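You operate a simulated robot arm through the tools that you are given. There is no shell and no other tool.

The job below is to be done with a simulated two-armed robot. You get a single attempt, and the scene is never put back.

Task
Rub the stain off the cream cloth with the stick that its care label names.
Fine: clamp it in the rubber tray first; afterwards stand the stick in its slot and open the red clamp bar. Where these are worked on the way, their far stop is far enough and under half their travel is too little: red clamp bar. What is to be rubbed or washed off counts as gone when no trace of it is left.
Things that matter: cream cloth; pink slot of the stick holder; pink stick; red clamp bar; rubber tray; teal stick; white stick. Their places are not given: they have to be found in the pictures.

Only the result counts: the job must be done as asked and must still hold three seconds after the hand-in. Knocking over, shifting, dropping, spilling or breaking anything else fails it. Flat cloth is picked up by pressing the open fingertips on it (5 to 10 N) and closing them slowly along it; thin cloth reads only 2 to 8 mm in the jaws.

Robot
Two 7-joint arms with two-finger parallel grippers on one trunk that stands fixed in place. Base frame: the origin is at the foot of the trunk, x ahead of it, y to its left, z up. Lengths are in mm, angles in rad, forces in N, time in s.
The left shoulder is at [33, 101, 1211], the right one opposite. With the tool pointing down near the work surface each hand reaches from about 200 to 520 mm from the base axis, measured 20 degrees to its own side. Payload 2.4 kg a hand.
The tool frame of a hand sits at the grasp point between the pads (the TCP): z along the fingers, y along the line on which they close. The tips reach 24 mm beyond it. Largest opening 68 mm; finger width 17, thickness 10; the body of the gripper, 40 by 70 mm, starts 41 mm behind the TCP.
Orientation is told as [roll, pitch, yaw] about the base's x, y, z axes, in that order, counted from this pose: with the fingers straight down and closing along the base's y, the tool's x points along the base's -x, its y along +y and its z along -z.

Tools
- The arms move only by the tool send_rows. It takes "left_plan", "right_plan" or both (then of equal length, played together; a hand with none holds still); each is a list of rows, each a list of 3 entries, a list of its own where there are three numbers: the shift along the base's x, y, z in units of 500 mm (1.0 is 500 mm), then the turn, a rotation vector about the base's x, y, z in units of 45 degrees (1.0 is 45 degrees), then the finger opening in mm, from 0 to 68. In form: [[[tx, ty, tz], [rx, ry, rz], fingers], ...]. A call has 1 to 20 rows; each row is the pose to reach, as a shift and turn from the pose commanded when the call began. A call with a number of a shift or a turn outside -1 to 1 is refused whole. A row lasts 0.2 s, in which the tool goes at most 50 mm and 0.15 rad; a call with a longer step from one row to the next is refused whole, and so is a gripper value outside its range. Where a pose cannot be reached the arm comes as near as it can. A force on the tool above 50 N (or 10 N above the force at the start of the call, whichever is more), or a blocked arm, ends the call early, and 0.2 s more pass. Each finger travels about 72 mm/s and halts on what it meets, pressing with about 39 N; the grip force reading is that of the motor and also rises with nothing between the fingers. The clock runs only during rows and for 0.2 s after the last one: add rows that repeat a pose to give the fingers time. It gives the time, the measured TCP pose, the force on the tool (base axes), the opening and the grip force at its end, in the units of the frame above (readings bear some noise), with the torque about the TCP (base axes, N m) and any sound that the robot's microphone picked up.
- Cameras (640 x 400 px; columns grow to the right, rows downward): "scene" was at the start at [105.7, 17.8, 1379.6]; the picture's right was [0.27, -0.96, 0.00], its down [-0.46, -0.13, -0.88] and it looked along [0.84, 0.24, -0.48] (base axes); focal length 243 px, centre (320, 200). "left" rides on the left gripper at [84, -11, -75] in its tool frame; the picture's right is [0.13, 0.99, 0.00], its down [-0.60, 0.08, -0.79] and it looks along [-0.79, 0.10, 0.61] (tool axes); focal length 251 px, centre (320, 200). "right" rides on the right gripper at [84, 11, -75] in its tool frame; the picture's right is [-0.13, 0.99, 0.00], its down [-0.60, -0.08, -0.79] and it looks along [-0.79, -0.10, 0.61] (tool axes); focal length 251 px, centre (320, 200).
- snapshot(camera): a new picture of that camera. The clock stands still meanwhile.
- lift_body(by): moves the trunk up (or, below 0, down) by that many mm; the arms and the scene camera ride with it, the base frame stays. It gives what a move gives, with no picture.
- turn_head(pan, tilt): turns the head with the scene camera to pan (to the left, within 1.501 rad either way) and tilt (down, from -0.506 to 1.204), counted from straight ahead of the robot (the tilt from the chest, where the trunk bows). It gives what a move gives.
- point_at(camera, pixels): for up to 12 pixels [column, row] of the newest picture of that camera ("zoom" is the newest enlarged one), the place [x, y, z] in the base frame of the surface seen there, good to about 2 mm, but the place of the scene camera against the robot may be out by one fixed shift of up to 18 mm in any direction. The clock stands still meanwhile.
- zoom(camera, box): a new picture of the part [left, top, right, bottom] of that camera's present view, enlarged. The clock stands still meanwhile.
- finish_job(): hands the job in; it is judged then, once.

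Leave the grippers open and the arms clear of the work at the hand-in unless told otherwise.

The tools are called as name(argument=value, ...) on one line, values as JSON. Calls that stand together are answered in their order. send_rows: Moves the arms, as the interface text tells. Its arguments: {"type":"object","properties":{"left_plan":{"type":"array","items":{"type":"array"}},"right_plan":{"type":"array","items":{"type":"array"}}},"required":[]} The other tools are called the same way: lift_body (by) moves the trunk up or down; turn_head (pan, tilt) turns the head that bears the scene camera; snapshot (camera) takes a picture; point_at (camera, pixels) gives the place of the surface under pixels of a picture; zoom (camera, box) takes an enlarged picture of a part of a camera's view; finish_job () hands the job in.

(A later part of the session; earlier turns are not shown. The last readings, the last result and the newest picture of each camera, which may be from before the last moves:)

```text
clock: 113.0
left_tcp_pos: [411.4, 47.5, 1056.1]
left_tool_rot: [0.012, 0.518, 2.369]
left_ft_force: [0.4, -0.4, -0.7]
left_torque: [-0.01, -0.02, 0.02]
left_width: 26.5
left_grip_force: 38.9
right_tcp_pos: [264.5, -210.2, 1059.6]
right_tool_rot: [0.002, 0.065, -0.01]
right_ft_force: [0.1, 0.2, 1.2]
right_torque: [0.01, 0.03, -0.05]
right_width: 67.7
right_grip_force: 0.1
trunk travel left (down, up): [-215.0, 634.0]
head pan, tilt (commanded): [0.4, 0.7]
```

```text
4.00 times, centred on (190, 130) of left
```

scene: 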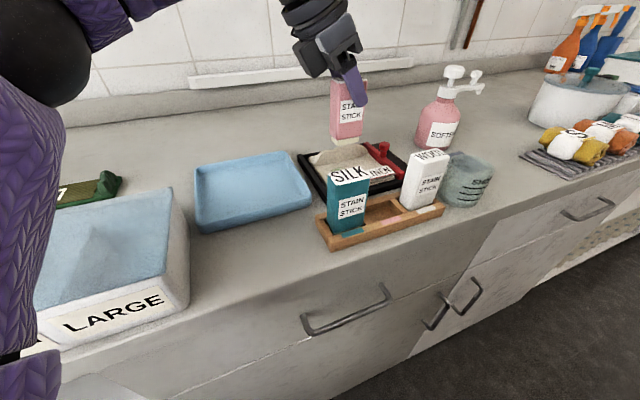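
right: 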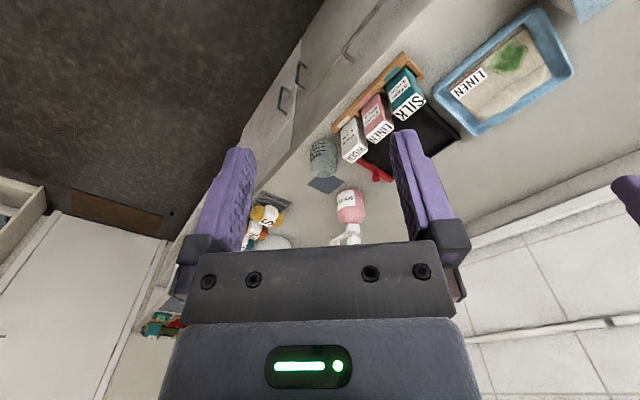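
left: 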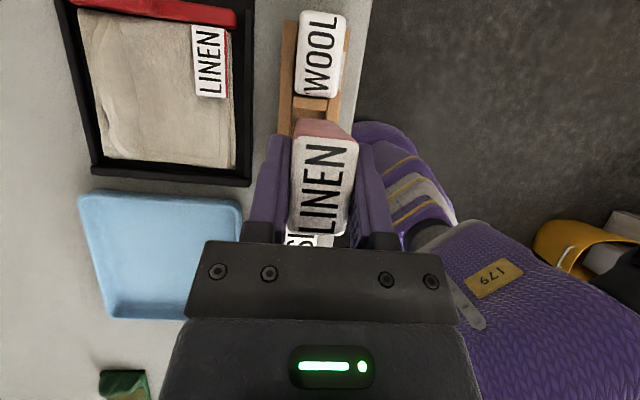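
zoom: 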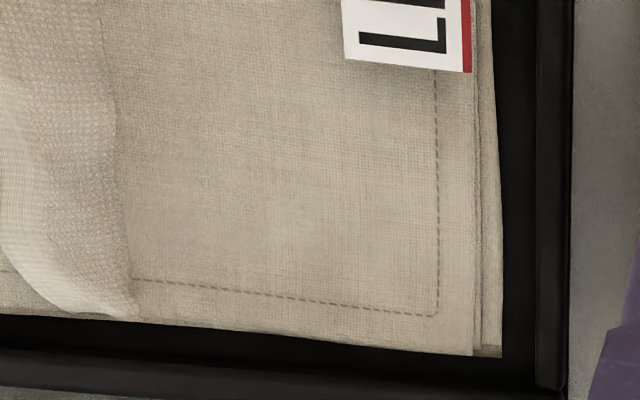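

The stain is gone, with no trace of green in the enlarged view, and the cloth hasn't moved. Now return the stick: lower 42 mm so its foot is just above the pink slot, and check alignment.

send_rows(left_plan=[[[0, 0, -0.04], [0, 0, 0], 12], [[0, 0, -0.07], [0, 0, 0], 12], [[0, 0, -0.084], [0, 0, 0], 12], [[0, 0, -0.084], [0, 0, 0], 12]])

zoom(camera="scene", box=[310, 110, 450, 260])

zoom(camera="left", box=[240, 0, 400, 250])

```text
clock: 114.0
left_tcp_pos: [411.8, 47.5, 1014.2]
left_tool_rot: [0.014, 0.519, 2.369]
left_ft_force: [-0.2, -0.6, -0.3]
left_torque: [0.0, -0.03, -0.03]
left_width: 26.2
left_grip_force: 39.4
right_tcp_pos: [265.5, -210.4, 1059.7]
right_tool_rot: [0.001, 0.065, -0.01]
right_ft_force: [-0.1, -0.3, 0.4]
right_torque: [0.03, 0.01, 0.02]
right_width: 68.1
right_grip_force: 0.2
trunk travel left (down, up): [-215.0, 634.0]
head pan, tilt (commanded): [0.4, 0.7]
```

```text
2.67 times, centred on (380, 185) of scene
```

zoom: 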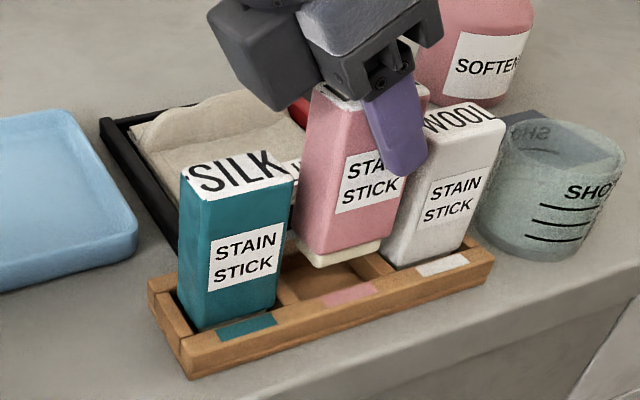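

```text
1.60 times, centred on (320, 125) of left
```

zoom: 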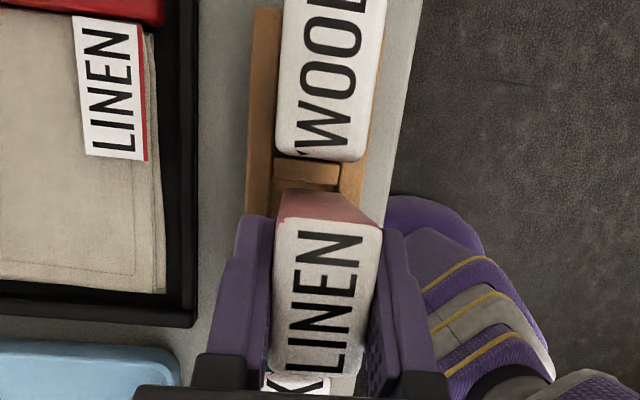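

The foot is over the slot. Readings suggest the hand may be 1–2 mm off, so I measure the stick's top corners now and compare with the original position (u 234–277, v 314–337).

snapshot(camera="left")

zoom(camera="left", box=[270, 80, 370, 245])

point_at(camera="left", pixels=[[302, 142], [353, 143], [296, 180], [349, 180], [292, 225], [343, 232], [325, 142], [320, 185], [300, 120], [340, 120], [322, 110], [318, 233]])

```text
taken
```

left: 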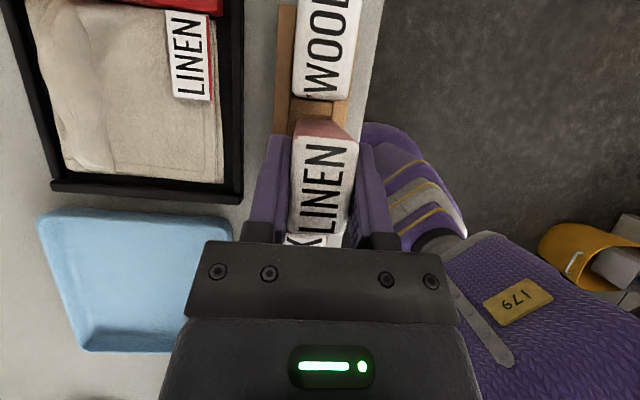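

```text
2.42 times, centred on (320, 162) of left
```

zoom: 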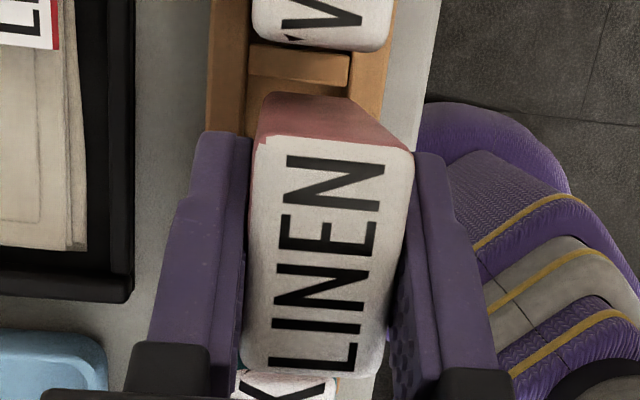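

```text
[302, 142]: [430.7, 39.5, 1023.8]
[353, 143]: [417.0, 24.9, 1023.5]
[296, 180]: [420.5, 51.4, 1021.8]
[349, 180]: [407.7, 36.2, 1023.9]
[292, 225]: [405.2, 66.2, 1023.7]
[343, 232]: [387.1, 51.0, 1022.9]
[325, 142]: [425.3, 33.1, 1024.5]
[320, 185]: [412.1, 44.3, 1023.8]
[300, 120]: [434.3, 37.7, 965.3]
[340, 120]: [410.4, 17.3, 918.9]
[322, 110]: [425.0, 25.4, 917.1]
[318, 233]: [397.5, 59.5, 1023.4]
```

Compared with its original place the stick is about +2 mm along the row and −1 mm across. I correct by (−0.7, +2.1) mm and lower step by step, watching the force at the slot's rim (expected around z≈1001).

send_rows(left_plan=[[[-0.0014, 0.0042, 0], [0, 0, 0], 12], [[-0.0014, 0.0042, -0.01], [0, 0, 0], 12], [[-0.0014, 0.0042, -0.018], [0, 0, 0], 12], [[-0.0014, 0.0042, -0.024], [0, 0, 0], 12], [[-0.0014, 0.0042, -0.028], [0, 0, 0], 12], [[-0.0014, 0.0042, -0.032], [0, 0, 0], 12], [[-0.0014, 0.0042, -0.032], [0, 0, 0], 12]])

zoom(camera="scene", box=[310, 110, 450, 260])

```text
clock: 115.6
left_tcp_pos: [409.2, 50.7, 999.4]
left_tool_rot: [0.01, 0.518, 2.37]
left_ft_force: [0.2, 0.0, -1.4]
left_torque: [0.0, 0.0, -0.02]
left_width: 26.4
left_grip_force: 39.3
right_tcp_pos: [264.7, -209.3, 1059.9]
right_tool_rot: [0.003, 0.065, -0.01]
right_ft_force: [-0.1, 0.1, -0.1]
right_torque: [-0.03, 0.04, 0.02]
right_width: 68.2
right_grip_force: 0.1
trunk travel left (down, up): [-215.0, 634.0]
head pan, tilt (commanded): [0.4, 0.7]
```

```text
2.67 times, centred on (380, 185) of scene
```

zoom: 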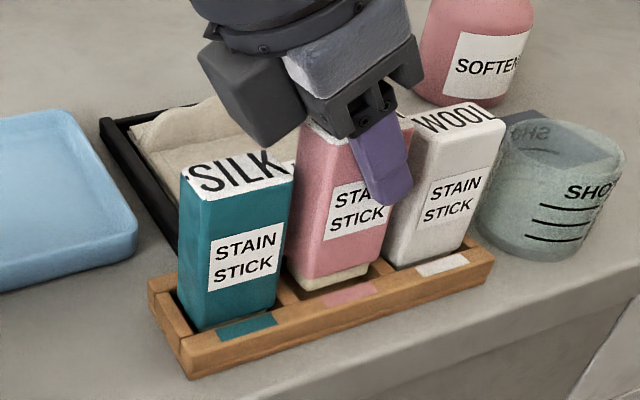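

Free so far and the foot is entering the slot. Continue 9 mm down in small steps.

send_rows(left_plan=[[[0, 0, -0.004], [0, 0, 0], 12], [[0, 0, -0.008], [0, 0, 0], 12], [[0, 0, -0.012], [0, 0, 0], 12], [[0, 0, -0.015], [0, 0, 0], 12], [[0, 0, -0.018], [0, 0, 0], 12], [[0, 0, -0.018], [0, 0, 0], 12]])

zoom(camera="scene", box=[310, 110, 450, 260])

```text
clock: 117.0
left_tcp_pos: [410.4, 49.8, 990.9]
left_tool_rot: [0.012, 0.518, 2.369]
left_ft_force: [0.4, -0.5, -0.8]
left_torque: [0.03, -0.01, -0.02]
left_width: 26.3
left_grip_force: 38.9
right_tcp_pos: [264.5, -210.1, 1058.7]
right_tool_rot: [0.001, 0.064, -0.01]
right_ft_force: [0.1, 0.1, 0.5]
right_torque: [-0.02, 0.02, 0.0]
right_width: 68.1
right_grip_force: 0.0
trunk travel left (down, up): [-215.0, 634.0]
head pan, tilt (commanded): [0.4, 0.7]
```

```text
2.67 times, centred on (380, 185) of scene
```

zoom: 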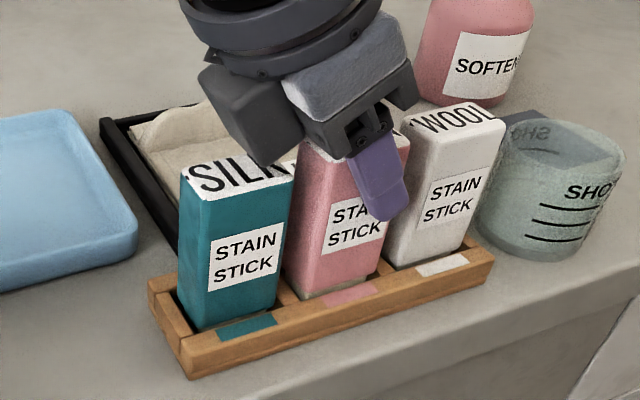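

It is inside the slot without rubbing. Last 4 mm until it stands on the slot's floor.

send_rows(left_plan=[[[0, 0, -0.003], [0, 0, 0], 12], [[0, 0, -0.006], [0, 0, 0], 12], [[0, 0, -0.008], [0, 0, 0], 12], [[0, 0, -0.008], [0, 0, 0], 12]])

```text
clock: 118.0
left_tcp_pos: [408.7, 49.9, 988.7]
left_tool_rot: [0.007, 0.525, 2.367]
left_ft_force: [8.6, -0.1, 34.4]
left_torque: [-0.04, 0.03, 0.02]
left_width: 26.6
left_grip_force: 39.3
right_tcp_pos: [264.2, -210.1, 1059.2]
right_tool_rot: [0.0, 0.064, -0.01]
right_ft_force: [-0.2, -0.5, 0.0]
right_torque: [-0.01, -0.01, -0.03]
right_width: 68.1
right_grip_force: 0.1
trunk travel left (down, up): [-215.0, 634.0]
head pan, tilt (commanded): [0.4, 0.7]
```

34 N straight under the TCP at z 988.7: it stands on the floor of the slot. I ease up 3 mm and open the fingers slowly.

send_rows(left_plan=[[[0, 0, 0.003], [0, 0, 0], 12], [[0, 0, 0.006], [0, 0, 0], 20], [[0, 0, 0.006], [0, 0, 0], 28], [[0, 0, 0.006], [0, 0, 0], 34], [[0, 0, 0.006], [0, 0, 0], 42], [[0, 0, 0.006], [0, 0, 0], 52], [[0, 0, 0.006], [0, 0, 0], 60], [[0, 0, 0.006], [0, 0, 0], 60]])

snapshot(camera="left")

zoom(camera="scene", box=[310, 110, 450, 260])

```text
clock: 119.8
left_tcp_pos: [408.6, 50.9, 987.6]
left_tool_rot: [0.013, 0.517, 2.37]
left_ft_force: [-0.2, 0.0, -0.1]
left_torque: [-0.01, 0.02, 0.0]
left_width: 60.0
left_grip_force: 0.1
right_tcp_pos: [264.5, -210.9, 1058.6]
right_tool_rot: [0.001, 0.064, -0.01]
right_ft_force: [0.1, 0.2, 0.2]
right_torque: [0.0, -0.05, -0.01]
right_width: 68.0
right_grip_force: 0.0
trunk travel left (down, up): [-215.0, 634.0]
head pan, tilt (commanded): [0.4, 0.7]
```

```text
taken
```

left: 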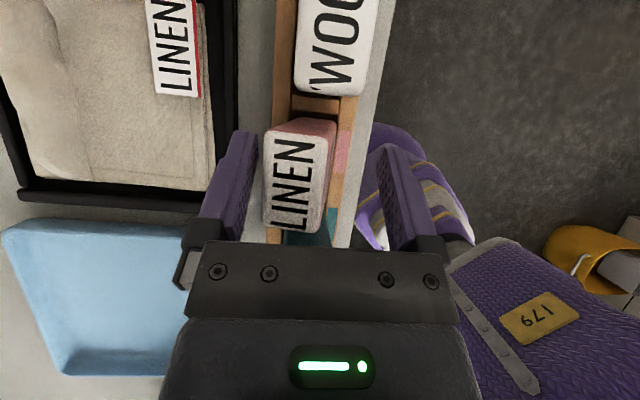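

```text
2.67 times, centred on (380, 185) of scene
```

zoom: 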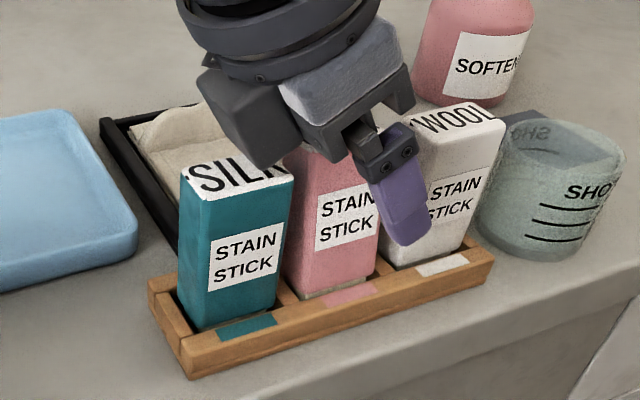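

The pink stick now leans slightly toward the back. I raise the hand clear and look at it closely.

send_rows(left_plan=[[[0, 0, 0.02], [0, 0, 0], 64], [[0, 0, 0.06], [0, 0, 0], 64], [[0, 0, 0.12], [0, 0, 0], 64], [[0, 0, 0.15], [0, 0, 0], 64]])

snapshot(camera="left")

zoom(camera="scene", box=[310, 140, 450, 250])

zoom(camera="left", box=[250, 60, 378, 240])

```text
clock: 120.8
left_tcp_pos: [410.4, 48.8, 1064.6]
left_tool_rot: [0.012, 0.516, 2.368]
left_ft_force: [0.0, -0.4, -0.3]
left_torque: [-0.01, -0.02, 0.01]
left_width: 64.1
left_grip_force: 0.1
right_tcp_pos: [263.8, -210.7, 1058.9]
right_tool_rot: [0.002, 0.065, -0.009]
right_ft_force: [-0.3, -0.7, -0.5]
right_torque: [-0.02, -0.02, -0.02]
right_width: 68.1
right_grip_force: 0.2
trunk travel left (down, up): [-215.0, 634.0]
head pan, tilt (commanded): [0.4, 0.7]
```

```text
taken
```

left: 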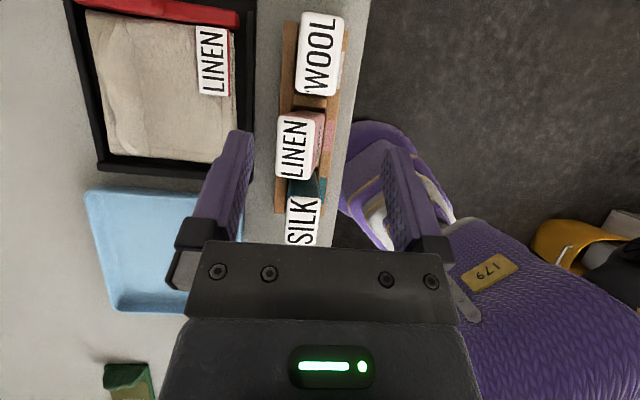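

```text
3.64 times, centred on (380, 195) of scene
```

zoom: 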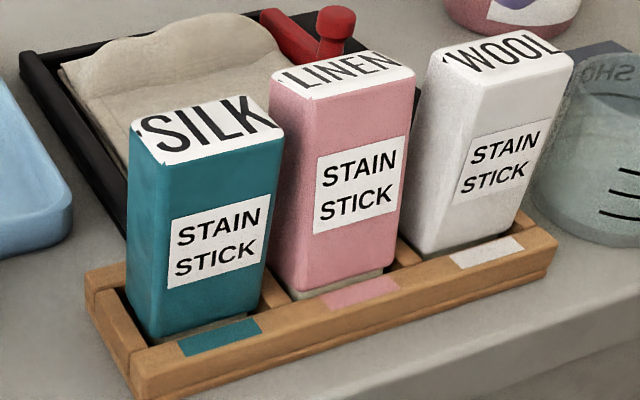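

```text
2.22 times, centred on (314, 150) of left
```

zoom: 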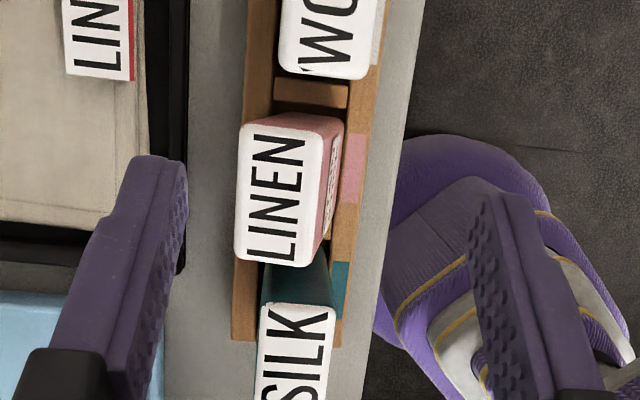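

The pink stick is in its slot but leans back. I measure how much.

point_at(camera="zoom", pixels=[[250, 130], [318, 125], [312, 255], [243, 250], [280, 190], [332, 190], [338, 125], [300, 118], [345, 170], [262, 320], [332, 315], [290, 350]])

zoom(camera="scene", box=[350, 195, 430, 245])

```text
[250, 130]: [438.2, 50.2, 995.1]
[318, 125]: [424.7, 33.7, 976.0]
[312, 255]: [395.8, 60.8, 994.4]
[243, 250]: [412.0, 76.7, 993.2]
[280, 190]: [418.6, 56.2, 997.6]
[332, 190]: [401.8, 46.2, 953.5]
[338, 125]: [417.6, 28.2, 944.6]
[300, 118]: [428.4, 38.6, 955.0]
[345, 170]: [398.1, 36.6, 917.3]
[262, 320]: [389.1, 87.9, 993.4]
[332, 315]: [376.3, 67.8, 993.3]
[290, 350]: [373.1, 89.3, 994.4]
```

```text
8.00 times, centred on (390, 220) of scene
```

zoom: 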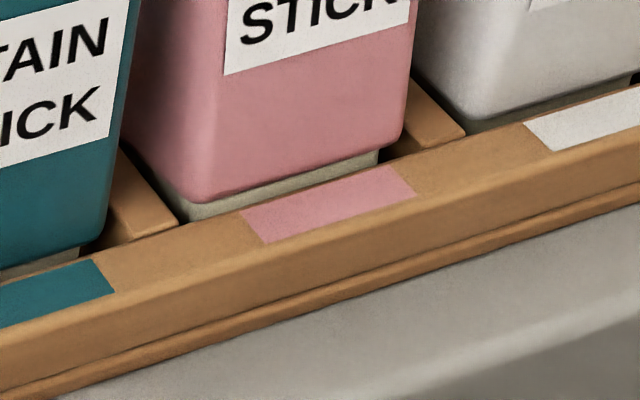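

It leans back about 6° (top 9.5 mm off), apparently wedged in the slot. I'll go back down around it with the hand centred on the slot, close to straighten it, and read the side forces.

send_rows(left_plan=[[[0, 0, -0.05], [0, 0, 0], 64], [[0, 0, -0.1], [0, 0, 0], 64], [[0, 0, -0.13], [0, 0, 0], 64], [[0, 0, -0.15], [0, 0, 0], 64], [[0, 0, -0.15], [0, 0, 0], 50], [[0, 0, -0.15], [0, 0, 0], 42], [[0, 0, -0.15], [0, 0, 0], 36], [[0, 0, -0.15], [0, 0, 0], 32], [[0, 0, -0.15], [0, 0, 0], 29]])

snapshot(camera="left")

```text
clock: 122.8
left_tcp_pos: [409.2, 49.6, 989.5]
left_tool_rot: [0.013, 0.519, 2.369]
left_ft_force: [-0.2, -0.1, 0.7]
left_torque: [0.03, 0.0, 0.01]
left_width: 28.9
left_grip_force: 0.0
right_tcp_pos: [264.3, -209.5, 1059.5]
right_tool_rot: [0.002, 0.064, -0.011]
right_ft_force: [0.7, 0.1, 1.0]
right_torque: [0.01, -0.03, 0.01]
right_width: 67.9
right_grip_force: 0.0
trunk travel left (down, up): [-215.0, 634.0]
head pan, tilt (commanded): [0.4, 0.7]
```

```text
taken
```

left: 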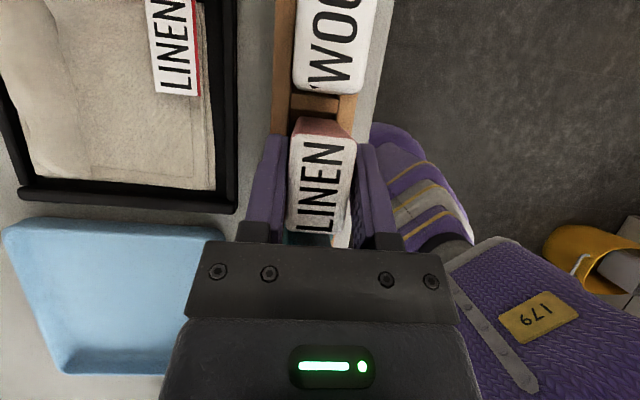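

The stick stands upright between the fingers at 28.9 mm with no side force. I open in small steps and watch whether it stays upright.

send_rows(left_plan=[[[0, 0, 0], [0, 0, 0], 29], [[0, 0, 0], [0, 0, 0], 31], [[0, 0, 0], [0, 0, 0], 33], [[0, 0, 0], [0, 0, 0], 35], [[0, 0, 0], [0, 0, 0], 35]])

zoom(camera="left", box=[250, 60, 390, 240])

zoom(camera="scene", box=[310, 140, 450, 250])

```text
clock: 124.0
left_tcp_pos: [408.2, 50.2, 988.7]
left_tool_rot: [0.011, 0.518, 2.368]
left_ft_force: [-0.2, -0.2, -0.1]
left_torque: [0.0, -0.04, 0.02]
left_width: 35.0
left_grip_force: 0.1
right_tcp_pos: [264.3, -209.6, 1058.1]
right_tool_rot: [0.001, 0.066, -0.01]
right_ft_force: [-0.7, 0.3, 0.0]
right_torque: [-0.04, 0.02, -0.03]
right_width: 67.9
right_grip_force: 0.0
trunk travel left (down, up): [-215.0, 634.0]
head pan, tilt (commanded): [0.4, 0.7]
```

```text
2.22 times, centred on (320, 150) of left
```

zoom: 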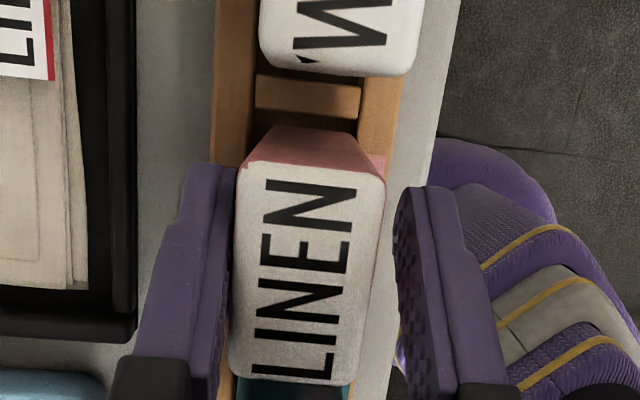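

```text
3.64 times, centred on (380, 195) of scene
```

zoom: 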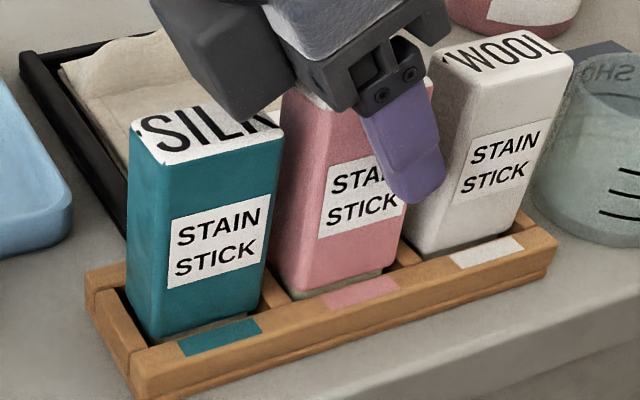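

It follows the back finger, so it tends to lean back. I want to see its foot from the front: I turn the right hand (well away at the right) by about 40° so that its camera looks at the holder from the front.

send_rows(right_plan=[[[0, 0, 0], [0, 0, 0.18], 68], [[0, 0, 0], [0, 0, 0.36], 68], [[0, 0, 0], [0, 0, 0.54], 68], [[0, 0, 0], [0, 0, 0.72], 68], [[0, 0, 0], [0, 0, 0.9], 68]])

snapshot(camera="right")

```text
clock: 125.2
left_tcp_pos: [409.6, 50.8, 989.5]
left_tool_rot: [0.013, 0.52, 2.368]
left_ft_force: [0.8, 0.4, 0.3]
left_torque: [0.05, -0.03, 0.01]
left_width: 35.1
left_grip_force: 0.1
right_tcp_pos: [264.5, -209.7, 1059.3]
right_tool_rot: [0.002, 0.065, 0.697]
right_ft_force: [0.1, -0.1, -0.3]
right_torque: [0.02, -0.01, 0.0]
right_width: 67.9
right_grip_force: 0.1
trunk travel left (down, up): [-215.0, 634.0]
head pan, tilt (commanded): [0.4, 0.7]
```

```text
taken
```

right: 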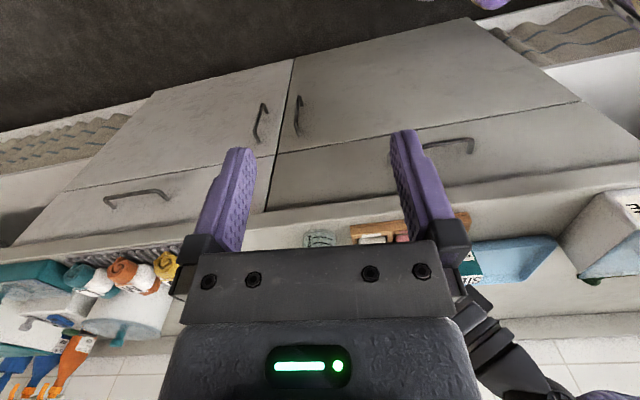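

The holder is just hidden by the right gripper. I pitch the right hand forward 25° so its camera looks higher.

send_rows(right_plan=[[[0, 0, 0], [0.119, -0.142, 0], 68], [[0, 0, 0], [0.238, -0.283, 0], 68], [[0, 0, 0], [0.357, -0.425, 0], 68], [[0, 0, 0], [0.357, -0.425, 0], 68]])

snapshot(camera="right")

```text
clock: 126.2
left_tcp_pos: [409.2, 50.5, 989.7]
left_tool_rot: [0.013, 0.517, 2.368]
left_ft_force: [0.4, 0.3, -0.4]
left_torque: [0.0, 0.02, -0.03]
left_width: 35.2
left_grip_force: 0.8
right_tcp_pos: [263.6, -211.4, 1059.8]
right_tool_rot: [0.005, -0.375, 0.693]
right_ft_force: [-0.1, -0.1, 0.2]
right_torque: [0.02, 0.0, 0.01]
right_width: 68.1
right_grip_force: 0.1
trunk travel left (down, up): [-215.0, 634.0]
head pan, tilt (commanded): [0.4, 0.7]
```

```text
taken
```

right: 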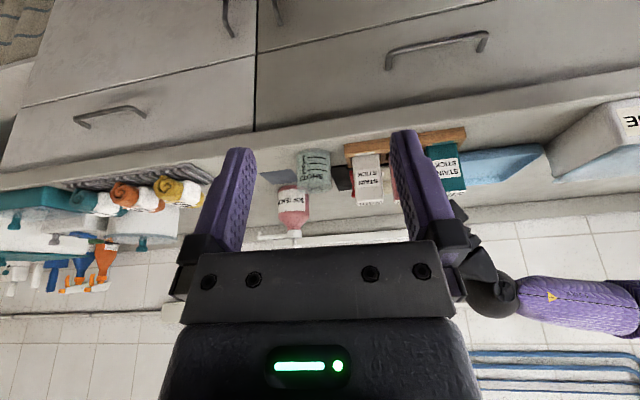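

The pink stick is hidden behind the right finger; I yaw the right hand 14° more.

send_rows(right_plan=[[[0, 0, 0], [0, 0, 0.16], 68], [[0, 0, 0], [0, 0, 0.32], 68], [[0, 0, 0], [0, 0, 0.32], 68]])

snapshot(camera="right")

zoom(camera="right", box=[250, 100, 410, 220])

```text
clock: 127.0
left_tcp_pos: [410.3, 50.0, 988.6]
left_tool_rot: [0.014, 0.519, 2.367]
left_ft_force: [-0.2, 0.4, -0.2]
left_torque: [-0.01, 0.05, 0.01]
left_width: 35.3
left_grip_force: 0.2
right_tcp_pos: [264.5, -211.1, 1059.2]
right_tool_rot: [0.004, -0.371, 0.948]
right_ft_force: [-0.3, -0.3, 0.1]
right_torque: [0.01, 0.01, 0.01]
right_width: 67.9
right_grip_force: 0.0
trunk travel left (down, up): [-215.0, 634.0]
head pan, tilt (commanded): [0.4, 0.7]
```

```text
taken
```

right: 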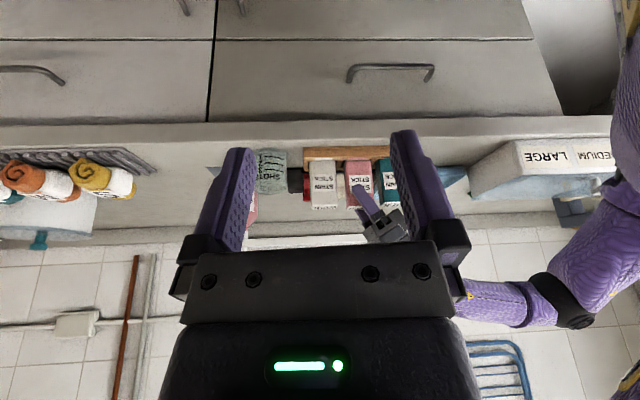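

```text
3.33 times, centred on (330, 160) of right
```

zoom: 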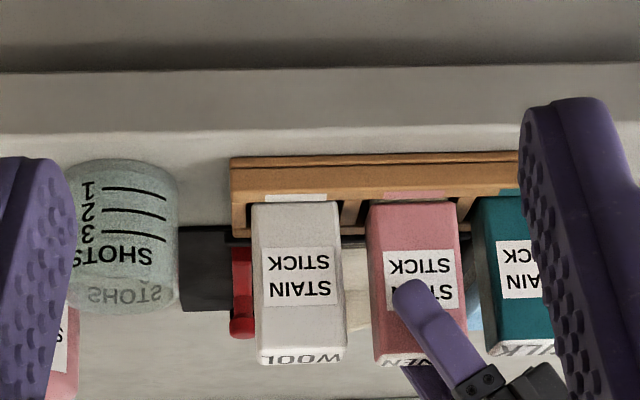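

Now I can see the three sticks from the front (upside-down). I zoom on the foot of the pink stick.

zoom(camera="right", box=[300, 145, 396, 205])

point_at(camera="zoom", pixels=[[110, 115], [250, 110], [250, 60], [270, 100], [110, 100], [60, 130], [150, 130], [240, 130], [310, 130], [270, 200], [330, 110], [275, 75]])

```text
6.67 times, centred on (348, 175) of right
```

zoom: 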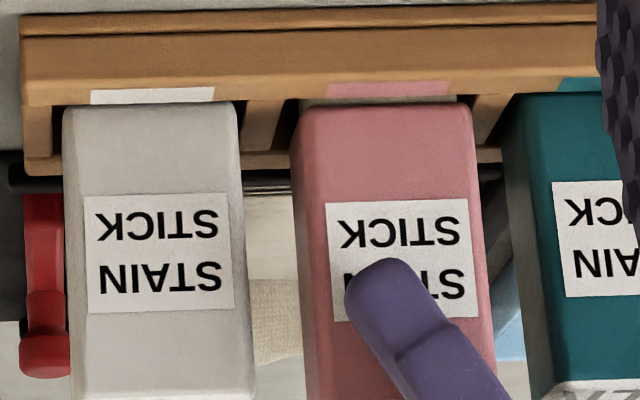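

```text
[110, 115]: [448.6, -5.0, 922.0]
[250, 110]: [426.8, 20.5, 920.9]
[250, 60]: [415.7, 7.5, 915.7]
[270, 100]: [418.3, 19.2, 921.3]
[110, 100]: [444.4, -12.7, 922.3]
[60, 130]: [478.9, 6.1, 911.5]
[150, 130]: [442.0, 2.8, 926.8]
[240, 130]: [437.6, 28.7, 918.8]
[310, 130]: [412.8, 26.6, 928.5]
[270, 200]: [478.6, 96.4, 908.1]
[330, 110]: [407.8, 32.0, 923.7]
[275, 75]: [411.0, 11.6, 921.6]
```

I'll re-seat it properly. First grip it again (upright) and lift it 4 mm inside the slot, then feel for the slot's walls to find the centre.

send_rows(left_plan=[[[0, 0, 0], [0, 0, 0], 31], [[0, 0, 0], [0, 0, 0], 27], [[0, 0, 0], [0, 0, 0], 22], [[0, 0, 0], [0, 0, 0], 14], [[0, 0, 0], [0, 0, 0], 12], [[0, 0, 0], [0, 0, 0], 12]])

send_rows(left_plan=[[[0, 0, 0.004], [0, 0, 0], 12], [[0, 0, 0.008], [0, 0, 0], 12], [[0, 0, 0.008], [0, 0, 0], 12]])

```text
clock: 128.4
left_tcp_pos: [409.4, 50.2, 989.4]
left_tool_rot: [0.012, 0.519, 2.367]
left_ft_force: [-0.6, 0.4, 0.4]
left_torque: [-0.01, 0.03, -0.03]
left_width: 26.4
left_grip_force: 39.0
right_tcp_pos: [264.3, -210.1, 1059.4]
right_tool_rot: [0.004, -0.371, 0.946]
right_ft_force: [0.3, 0.0, -0.8]
right_torque: [0.0, -0.01, -0.02]
right_width: 67.9
right_grip_force: 0.2
trunk travel left (down, up): [-215.0, 634.0]
head pan, tilt (commanded): [0.4, 0.7]
```

```text
clock: 129.2
left_tcp_pos: [410.1, 49.3, 992.7]
left_tool_rot: [0.012, 0.518, 2.37]
left_ft_force: [-0.4, 0.1, -1.0]
left_torque: [0.0, 0.0, -0.01]
left_width: 26.4
left_grip_force: 38.9
right_tcp_pos: [266.0, -210.4, 1059.8]
right_tool_rot: [0.004, -0.373, 0.946]
right_ft_force: [-0.2, 0.8, 0.4]
right_torque: [0.0, 0.02, 0.0]
right_width: 68.0
right_grip_force: 0.0
trunk travel left (down, up): [-215.0, 634.0]
head pan, tilt (commanded): [0.4, 0.7]
```

Free now. Probe 4 mm toward the back (+v), then read.

send_rows(left_plan=[[[0.0028, 0.0028, 0], [0, 0, 0], 12], [[0.0057, 0.0057, 0], [0, 0, 0], 12], [[0.0057, 0.0057, 0], [0, 0, 0], 12]])

send_rows(left_plan=[[[-0.0028, -0.0028, 0], [0, 0, 0], 12], [[-0.0057, -0.0057, 0], [0, 0, 0], 12], [[-0.0085, -0.0085, 0], [0, 0, 0], 12], [[-0.0113, -0.0113, 0], [0, 0, 0], 12], [[-0.0113, -0.0113, 0], [0, 0, 0], 12]])

```text
clock: 130.0
left_tcp_pos: [412.2, 53.9, 993.3]
left_tool_rot: [0.013, 0.518, 2.369]
left_ft_force: [-0.4, -0.2, -0.2]
left_torque: [-0.01, 0.0, -0.03]
left_width: 26.6
left_grip_force: 38.4
right_tcp_pos: [264.6, -210.0, 1060.2]
right_tool_rot: [0.003, -0.373, 0.945]
right_ft_force: [0.2, 0.4, 1.2]
right_torque: [0.0, -0.01, -0.01]
right_width: 68.2
right_grip_force: 0.1
trunk travel left (down, up): [-215.0, 634.0]
head pan, tilt (commanded): [0.4, 0.7]
```

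```text
clock: 131.2
left_tcp_pos: [409.0, 48.9, 993.5]
left_tool_rot: [0.012, 0.519, 2.369]
left_ft_force: [5.8, 6.3, 2.7]
left_torque: [0.49, -0.45, -0.19]
left_width: 26.7
left_grip_force: 39.0
right_tcp_pos: [264.9, -210.0, 1058.8]
right_tool_rot: [0.003, -0.37, 0.946]
right_ft_force: [0.4, 0.3, -0.7]
right_torque: [-0.02, 0.05, 0.03]
right_width: 68.1
right_grip_force: 0.1
trunk travel left (down, up): [-215.0, 634.0]
head pan, tilt (commanded): [0.4, 0.7]
```

The front wall is at v≈324.3 (TCP), the back one is farther than 329.6. Probe further toward the back.

send_rows(left_plan=[[[0.0042, 0.0042, 0], [0, 0, 0], 12], [[0.0085, 0.0085, 0], [0, 0, 0], 12], [[0.0113, 0.0113, 0], [0, 0, 0], 12], [[0.0134, 0.0134, 0], [0, 0, 0], 12], [[0.0134, 0.0134, 0], [0, 0, 0], 12]])

send_rows(left_plan=[[[0.0021, 0.0021, 0], [0, 0, 0], 12], [[0.0042, 0.0042, 0], [0, 0, 0], 12], [[0.0042, 0.0042, 0], [0, 0, 0], 12]])

```text
clock: 132.4
left_tcp_pos: [413.8, 53.3, 992.4]
left_tool_rot: [0.013, 0.519, 2.369]
left_ft_force: [-0.1, -1.0, -0.9]
left_torque: [-0.02, -0.04, -0.03]
left_width: 26.4
left_grip_force: 38.8
right_tcp_pos: [263.9, -210.1, 1059.9]
right_tool_rot: [0.003, -0.373, 0.947]
right_ft_force: [0.6, 1.2, 0.3]
right_torque: [-0.03, 0.0, 0.0]
right_width: 67.9
right_grip_force: 0.1
trunk travel left (down, up): [-215.0, 634.0]
head pan, tilt (commanded): [0.4, 0.7]
```

```text
clock: 133.2
left_tcp_pos: [414.8, 55.8, 994.2]
left_tool_rot: [0.013, 0.519, 2.366]
left_ft_force: [-6.8, -6.0, -1.1]
left_torque: [-0.46, 0.45, -0.13]
left_width: 26.2
left_grip_force: 38.7
right_tcp_pos: [264.1, -211.4, 1058.9]
right_tool_rot: [0.006, -0.372, 0.945]
right_ft_force: [-0.3, 0.7, -0.3]
right_torque: [-0.03, 0.03, -0.01]
right_width: 68.1
right_grip_force: 0.1
trunk travel left (down, up): [-215.0, 634.0]
head pan, tilt (commanded): [0.4, 0.7]
```

Back wall at v≈332. So the slot's centre is v≈328.2; I had put it near the front wall. I centre it in v and then probe along the row (u) as well.

send_rows(left_plan=[[[-0.003, -0.003, 0], [0, 0, 0], 12], [[-0.0064, -0.0064, 0], [0, 0, 0], 12], [[-0.0064, -0.0064, 0], [0, 0, 0], 12]])

send_rows(left_plan=[[[0.0021, -0.0021, 0], [0, 0, 0], 12], [[0.0042, -0.0042, 0], [0, 0, 0], 12], [[0.0042, -0.0042, 0], [0, 0, 0], 12]])

send_rows(left_plan=[[[-0.0028, 0.0028, 0], [0, 0, 0], 12], [[-0.0057, 0.0057, 0], [0, 0, 0], 12], [[-0.0085, 0.0085, 0], [0, 0, 0], 12], [[-0.0085, 0.0085, 0], [0, 0, 0], 12]])

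```text
clock: 134.0
left_tcp_pos: [412.6, 54.3, 993.3]
left_tool_rot: [0.013, 0.518, 2.369]
left_ft_force: [0.3, -0.7, -1.0]
left_torque: [0.0, 0.0, 0.01]
left_width: 26.2
left_grip_force: 39.2
right_tcp_pos: [264.0, -209.8, 1060.2]
right_tool_rot: [0.003, -0.371, 0.949]
right_ft_force: [0.0, -0.6, 0.2]
right_torque: [0.04, 0.05, 0.01]
right_width: 68.0
right_grip_force: 0.0
trunk travel left (down, up): [-215.0, 634.0]
head pan, tilt (commanded): [0.4, 0.7]
```

```text
clock: 134.8
left_tcp_pos: [414.0, 51.7, 992.4]
left_tool_rot: [0.013, 0.52, 2.369]
left_ft_force: [-0.6, -0.3, -1.1]
left_torque: [-0.01, -0.02, -0.02]
left_width: 26.4
left_grip_force: 39.1
right_tcp_pos: [264.7, -211.4, 1059.0]
right_tool_rot: [0.005, -0.372, 0.944]
right_ft_force: [0.2, -0.1, -0.2]
right_torque: [-0.01, -0.01, -0.02]
right_width: 67.9
right_grip_force: 0.1
trunk travel left (down, up): [-215.0, 634.0]
head pan, tilt (commanded): [0.4, 0.7]
```

```text
clock: 135.8
left_tcp_pos: [409.4, 56.4, 993.0]
left_tool_rot: [0.014, 0.518, 2.368]
left_ft_force: [-0.2, -0.3, -0.6]
left_torque: [0.0, 0.0, -0.02]
left_width: 26.4
left_grip_force: 39.9
right_tcp_pos: [264.6, -210.9, 1060.1]
right_tool_rot: [0.003, -0.372, 0.947]
right_ft_force: [-0.5, 0.3, -1.0]
right_torque: [0.01, 0.02, 0.0]
right_width: 68.1
right_grip_force: 0.1
trunk travel left (down, up): [-215.0, 634.0]
head pan, tilt (commanded): [0.4, 0.7]
```

Free by at least 3 mm both ways along the row. I return to the middle and lower gently to light contact.

send_rows(left_plan=[[[0.0042, -0.0042, 0], [0, 0, 0], 12], [[0.0042, -0.0042, -0.004], [0, 0, 0], 12], [[0.0042, -0.0042, -0.007], [0, 0, 0], 12], [[0.0042, -0.0042, -0.007], [0, 0, 0], 12]])

send_rows(left_plan=[[[0, 0, -0.001], [0, 0, 0], 12], [[0, 0, -0.002], [0, 0, 0], 12], [[0, 0, -0.002], [0, 0, 0], 12]])

```text
clock: 136.8
left_tcp_pos: [412.2, 53.1, 989.6]
left_tool_rot: [0.012, 0.518, 2.368]
left_ft_force: [0.0, 0.2, -1.4]
left_torque: [0.01, 0.01, 0.02]
left_width: 26.3
left_grip_force: 38.8
right_tcp_pos: [264.2, -209.9, 1059.7]
right_tool_rot: [0.004, -0.373, 0.947]
right_ft_force: [0.1, 0.1, -0.5]
right_torque: [0.03, 0.02, 0.0]
right_width: 68.1
right_grip_force: 0.1
trunk travel left (down, up): [-215.0, 634.0]
head pan, tilt (commanded): [0.4, 0.7]
```

```text
clock: 137.6
left_tcp_pos: [412.3, 52.3, 988.7]
left_tool_rot: [0.014, 0.519, 2.369]
left_ft_force: [-0.9, -0.1, -0.6]
left_torque: [0.02, -0.03, 0.01]
left_width: 26.4
left_grip_force: 39.0
right_tcp_pos: [264.6, -210.0, 1058.8]
right_tool_rot: [0.005, -0.371, 0.946]
right_ft_force: [-0.4, 0.2, -0.3]
right_torque: [0.0, -0.02, -0.02]
right_width: 68.1
right_grip_force: 0.2
trunk travel left (down, up): [-215.0, 634.0]
head pan, tilt (commanded): [0.4, 0.7]
```

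No contact yet at 988.7, where it jammed before. Continue 1 mm at a time.

send_rows(left_plan=[[[0, 0, -0.002], [0, 0, 0], 12], [[0, 0, -0.004], [0, 0, 0], 12], [[0, 0, -0.004], [0, 0, 0], 12]])

send_rows(left_plan=[[[0, 0, -0.001], [0, 0, 0], 12], [[0, 0, -0.002], [0, 0, 0], 12], [[0, 0, -0.002], [0, 0, 0], 12]])

```text
clock: 138.4
left_tcp_pos: [412.6, 53.0, 987.3]
left_tool_rot: [0.013, 0.518, 2.369]
left_ft_force: [0.4, -0.4, -0.6]
left_torque: [0.0, 0.02, 0.02]
left_width: 26.4
left_grip_force: 38.8
right_tcp_pos: [264.6, -210.7, 1059.9]
right_tool_rot: [0.005, -0.37, 0.947]
right_ft_force: [-0.2, -0.2, 0.0]
right_torque: [-0.01, 0.05, -0.01]
right_width: 67.9
right_grip_force: 0.0
trunk travel left (down, up): [-215.0, 634.0]
head pan, tilt (commanded): [0.4, 0.7]
```

```text
clock: 139.2
left_tcp_pos: [413.7, 53.4, 985.9]
left_tool_rot: [0.012, 0.519, 2.369]
left_ft_force: [0.8, -0.7, 2.6]
left_torque: [0.02, -0.14, 0.01]
left_width: 26.4
left_grip_force: 39.1
right_tcp_pos: [263.4, -210.7, 1059.6]
right_tool_rot: [0.004, -0.372, 0.946]
right_ft_force: [0.3, -1.0, -0.4]
right_torque: [0.01, 0.01, 0.0]
right_width: 68.2
right_grip_force: 0.1
trunk travel left (down, up): [-215.0, 634.0]
head pan, tilt (commanded): [0.4, 0.7]
```

Light contact (2.6 N) at 986: now it stands on the real floor, 3 mm deeper. Open slowly.

send_rows(left_plan=[[[0, 0, 0], [0, 0, 0], 20], [[0, 0, 0], [0, 0, 0], 26], [[0, 0, 0], [0, 0, 0], 29], [[0, 0, 0], [0, 0, 0], 32], [[0, 0, 0], [0, 0, 0], 36], [[0, 0, 0], [0, 0, 0], 40], [[0, 0, 0], [0, 0, 0], 40]])

zoom(camera="left", box=[250, 60, 390, 240])

zoom(camera="scene", box=[310, 140, 450, 250])

```text
clock: 140.8
left_tcp_pos: [411.0, 54.3, 984.6]
left_tool_rot: [0.013, 0.518, 2.369]
left_ft_force: [0.4, -0.1, 0.3]
left_torque: [0.0, -0.02, 0.0]
left_width: 40.0
left_grip_force: 0.1
right_tcp_pos: [264.1, -210.5, 1059.2]
right_tool_rot: [0.004, -0.371, 0.945]
right_ft_force: [-1.1, 0.6, 0.7]
right_torque: [-0.02, 0.0, -0.01]
right_width: 68.0
right_grip_force: 0.1
trunk travel left (down, up): [-215.0, 634.0]
head pan, tilt (commanded): [0.4, 0.7]
```

```text
2.22 times, centred on (320, 150) of left
```

zoom: 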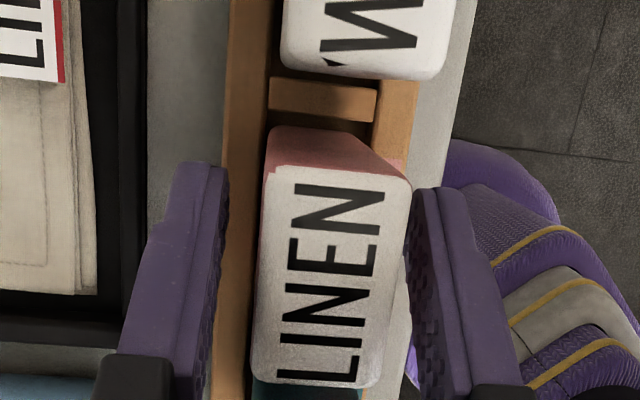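

```text
3.64 times, centred on (380, 195) of scene
```

zoom: 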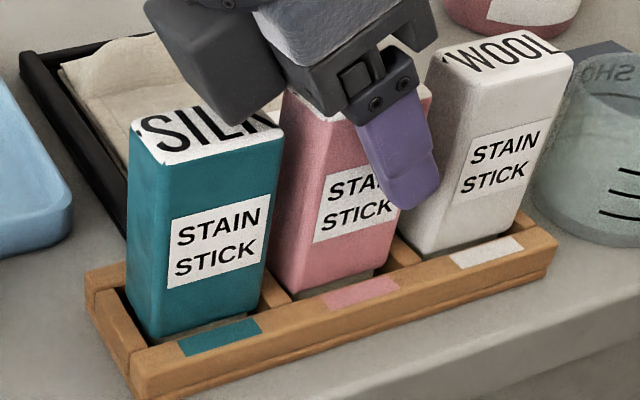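

It looks upright now. I open wide, rise straight up and check the top's position.

send_rows(left_plan=[[[0, 0, 0], [0, 0, 0], 50], [[0, 0, 0], [0, 0, 0], 62], [[0, 0, 0.02], [0, 0, 0], 64], [[0, 0, 0.07], [0, 0, 0], 64], [[0, 0, 0.13], [0, 0, 0], 64], [[0, 0, 0.155], [0, 0, 0], 64], [[0, 0, 0.155], [0, 0, 0], 64]])

snapshot(camera="left")

zoom(camera="scene", box=[310, 140, 450, 250])

zoom(camera="left", box=[250, 60, 378, 240])

```text
clock: 142.4
left_tcp_pos: [412.8, 52.2, 1064.4]
left_tool_rot: [0.012, 0.518, 2.369]
left_ft_force: [0.4, 0.7, -0.3]
left_torque: [0.02, 0.06, 0.02]
left_width: 63.8
left_grip_force: 0.1
right_tcp_pos: [264.7, -209.1, 1060.0]
right_tool_rot: [0.001, -0.371, 0.945]
right_ft_force: [0.1, -0.2, 0.2]
right_torque: [0.0, -0.01, -0.01]
right_width: 67.7
right_grip_force: 0.0
trunk travel left (down, up): [-215.0, 634.0]
head pan, tilt (commanded): [0.4, 0.7]
```

```text
taken
```

left: 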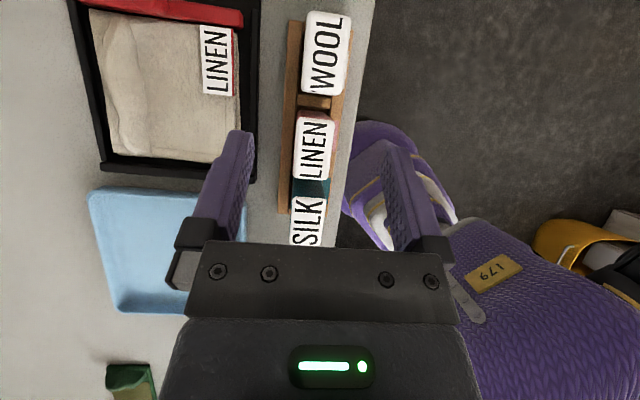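

```text
3.64 times, centred on (380, 195) of scene
```

zoom: 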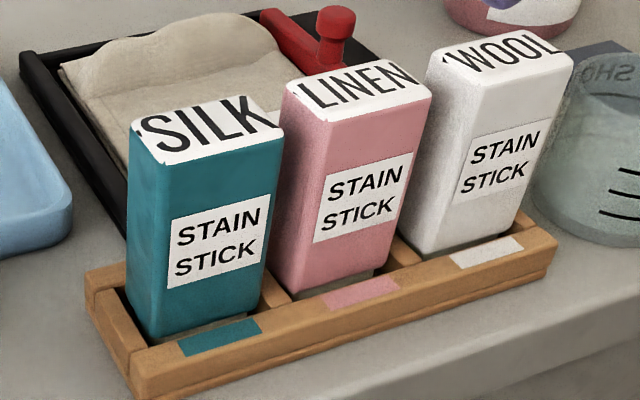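

```text
2.22 times, centred on (314, 150) of left
```

zoom: 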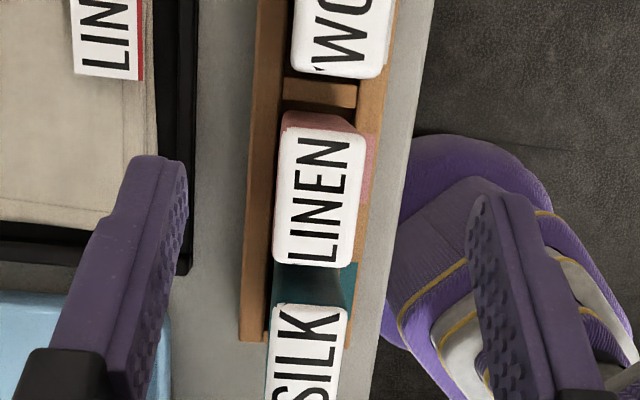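

The pink stick now stands upright in its slot in line with the others. Last part: open the bar. I bring the left hand up and over the tray with the 60° tilt.

send_rows(left_plan=[[[0.0, 0.01, 0.03], [-0.091, -0.099, 0.034], 60], [[0.03, 0.06, 0.04], [-0.183, -0.198, 0.067], 60], [[0.06, 0.11, 0.04], [-0.274, -0.296, 0.101], 60], [[0.09, 0.16, 0.04], [-0.366, -0.395, 0.134], 60], [[0.114, 0.196, 0.04], [-0.457, -0.494, 0.168], 60], [[0.114, 0.196, 0.04], [-0.457, -0.494, 0.168], 60]])

send_rows(left_plan=[[[0.05, -0.04, -0.04], [0, 0, 0], 50], [[0.1, -0.08, -0.1], [0, 0, 0], 50], [[0.14, -0.108, -0.17], [0, 0, 0], 50], [[0.14, -0.108, -0.19], [0, 0, 0], 50], [[0.14, -0.108, -0.19], [0, 0, 0], 50]])

snapshot(camera="left")

```text
clock: 143.8
left_tcp_pos: [469.6, 151.9, 1082.6]
left_tool_rot: [0.052, 1.047, 2.535]
left_ft_force: [0.3, -0.7, 0.3]
left_torque: [0.04, -0.01, -0.04]
left_width: 59.9
left_grip_force: 0.1
right_tcp_pos: [265.3, -210.4, 1059.1]
right_tool_rot: [0.004, -0.372, 0.945]
right_ft_force: [0.2, 0.0, -0.3]
right_torque: [-0.02, -0.02, 0.01]
right_width: 67.8
right_grip_force: 0.0
trunk travel left (down, up): [-215.0, 634.0]
head pan, tilt (commanded): [0.4, 0.7]
```

```text
clock: 145.0
left_tcp_pos: [539.9, 97.6, 987.8]
left_tool_rot: [0.052, 1.044, 2.533]
left_ft_force: [0.1, -0.6, -0.1]
left_torque: [0.01, -0.01, 0.01]
left_width: 50.0
left_grip_force: 0.1
right_tcp_pos: [263.5, -208.9, 1060.4]
right_tool_rot: [0.005, -0.371, 0.946]
right_ft_force: [0.0, -0.3, 0.0]
right_torque: [-0.02, -0.01, -0.02]
right_width: 68.2
right_grip_force: 0.0
trunk travel left (down, up): [-215.0, 634.0]
head pan, tilt (commanded): [0.4, 0.7]
```

```text
taken
```

left: 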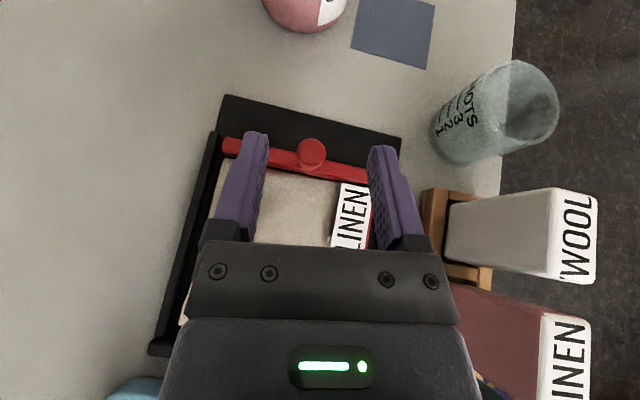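

point_at(camera="left", pixels=[[311, 146], [311, 153], [311, 162], [302, 153], [322, 153], [240, 148], [350, 172]])

```text
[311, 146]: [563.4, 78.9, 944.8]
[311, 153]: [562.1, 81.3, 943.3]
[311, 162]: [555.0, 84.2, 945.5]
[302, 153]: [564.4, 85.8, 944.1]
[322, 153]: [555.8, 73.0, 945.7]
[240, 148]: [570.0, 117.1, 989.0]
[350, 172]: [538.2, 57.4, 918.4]
```

Knob at (560.5, 80.5). I lower around it and grip.

send_rows(left_plan=[[[0.0248, -0.0228, -0.03], [0, 0, 0], 44], [[0.0248, -0.0228, -0.06], [0, 0, 0], 44], [[0.0248, -0.0228, -0.085], [0, 0, 0], 44], [[0.0248, -0.0228, -0.085], [0, 0, 0], 44]])

snapshot(camera="left")

```text
clock: 146.0
left_tcp_pos: [551.8, 85.2, 944.7]
left_tool_rot: [0.052, 1.045, 2.533]
left_ft_force: [-0.4, -0.6, 0.3]
left_torque: [0.02, 0.01, -0.02]
left_width: 44.1
left_grip_force: 0.1
right_tcp_pos: [263.9, -211.6, 1059.8]
right_tool_rot: [0.002, -0.371, 0.946]
right_ft_force: [0.4, -0.1, -0.6]
right_torque: [0.01, 0.01, 0.0]
right_width: 67.9
right_grip_force: 0.1
trunk travel left (down, up): [-215.0, 634.0]
head pan, tilt (commanded): [0.4, 0.7]
```

```text
taken
```

left: 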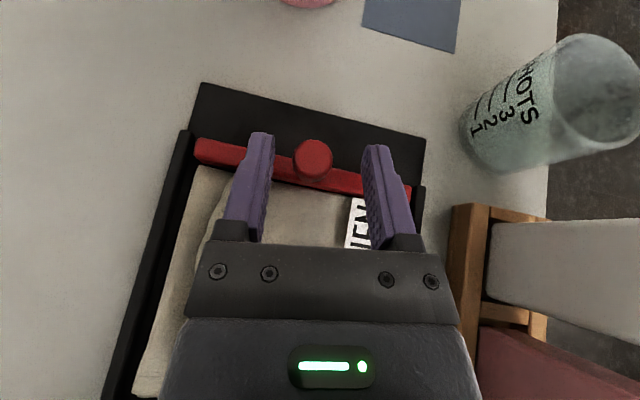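

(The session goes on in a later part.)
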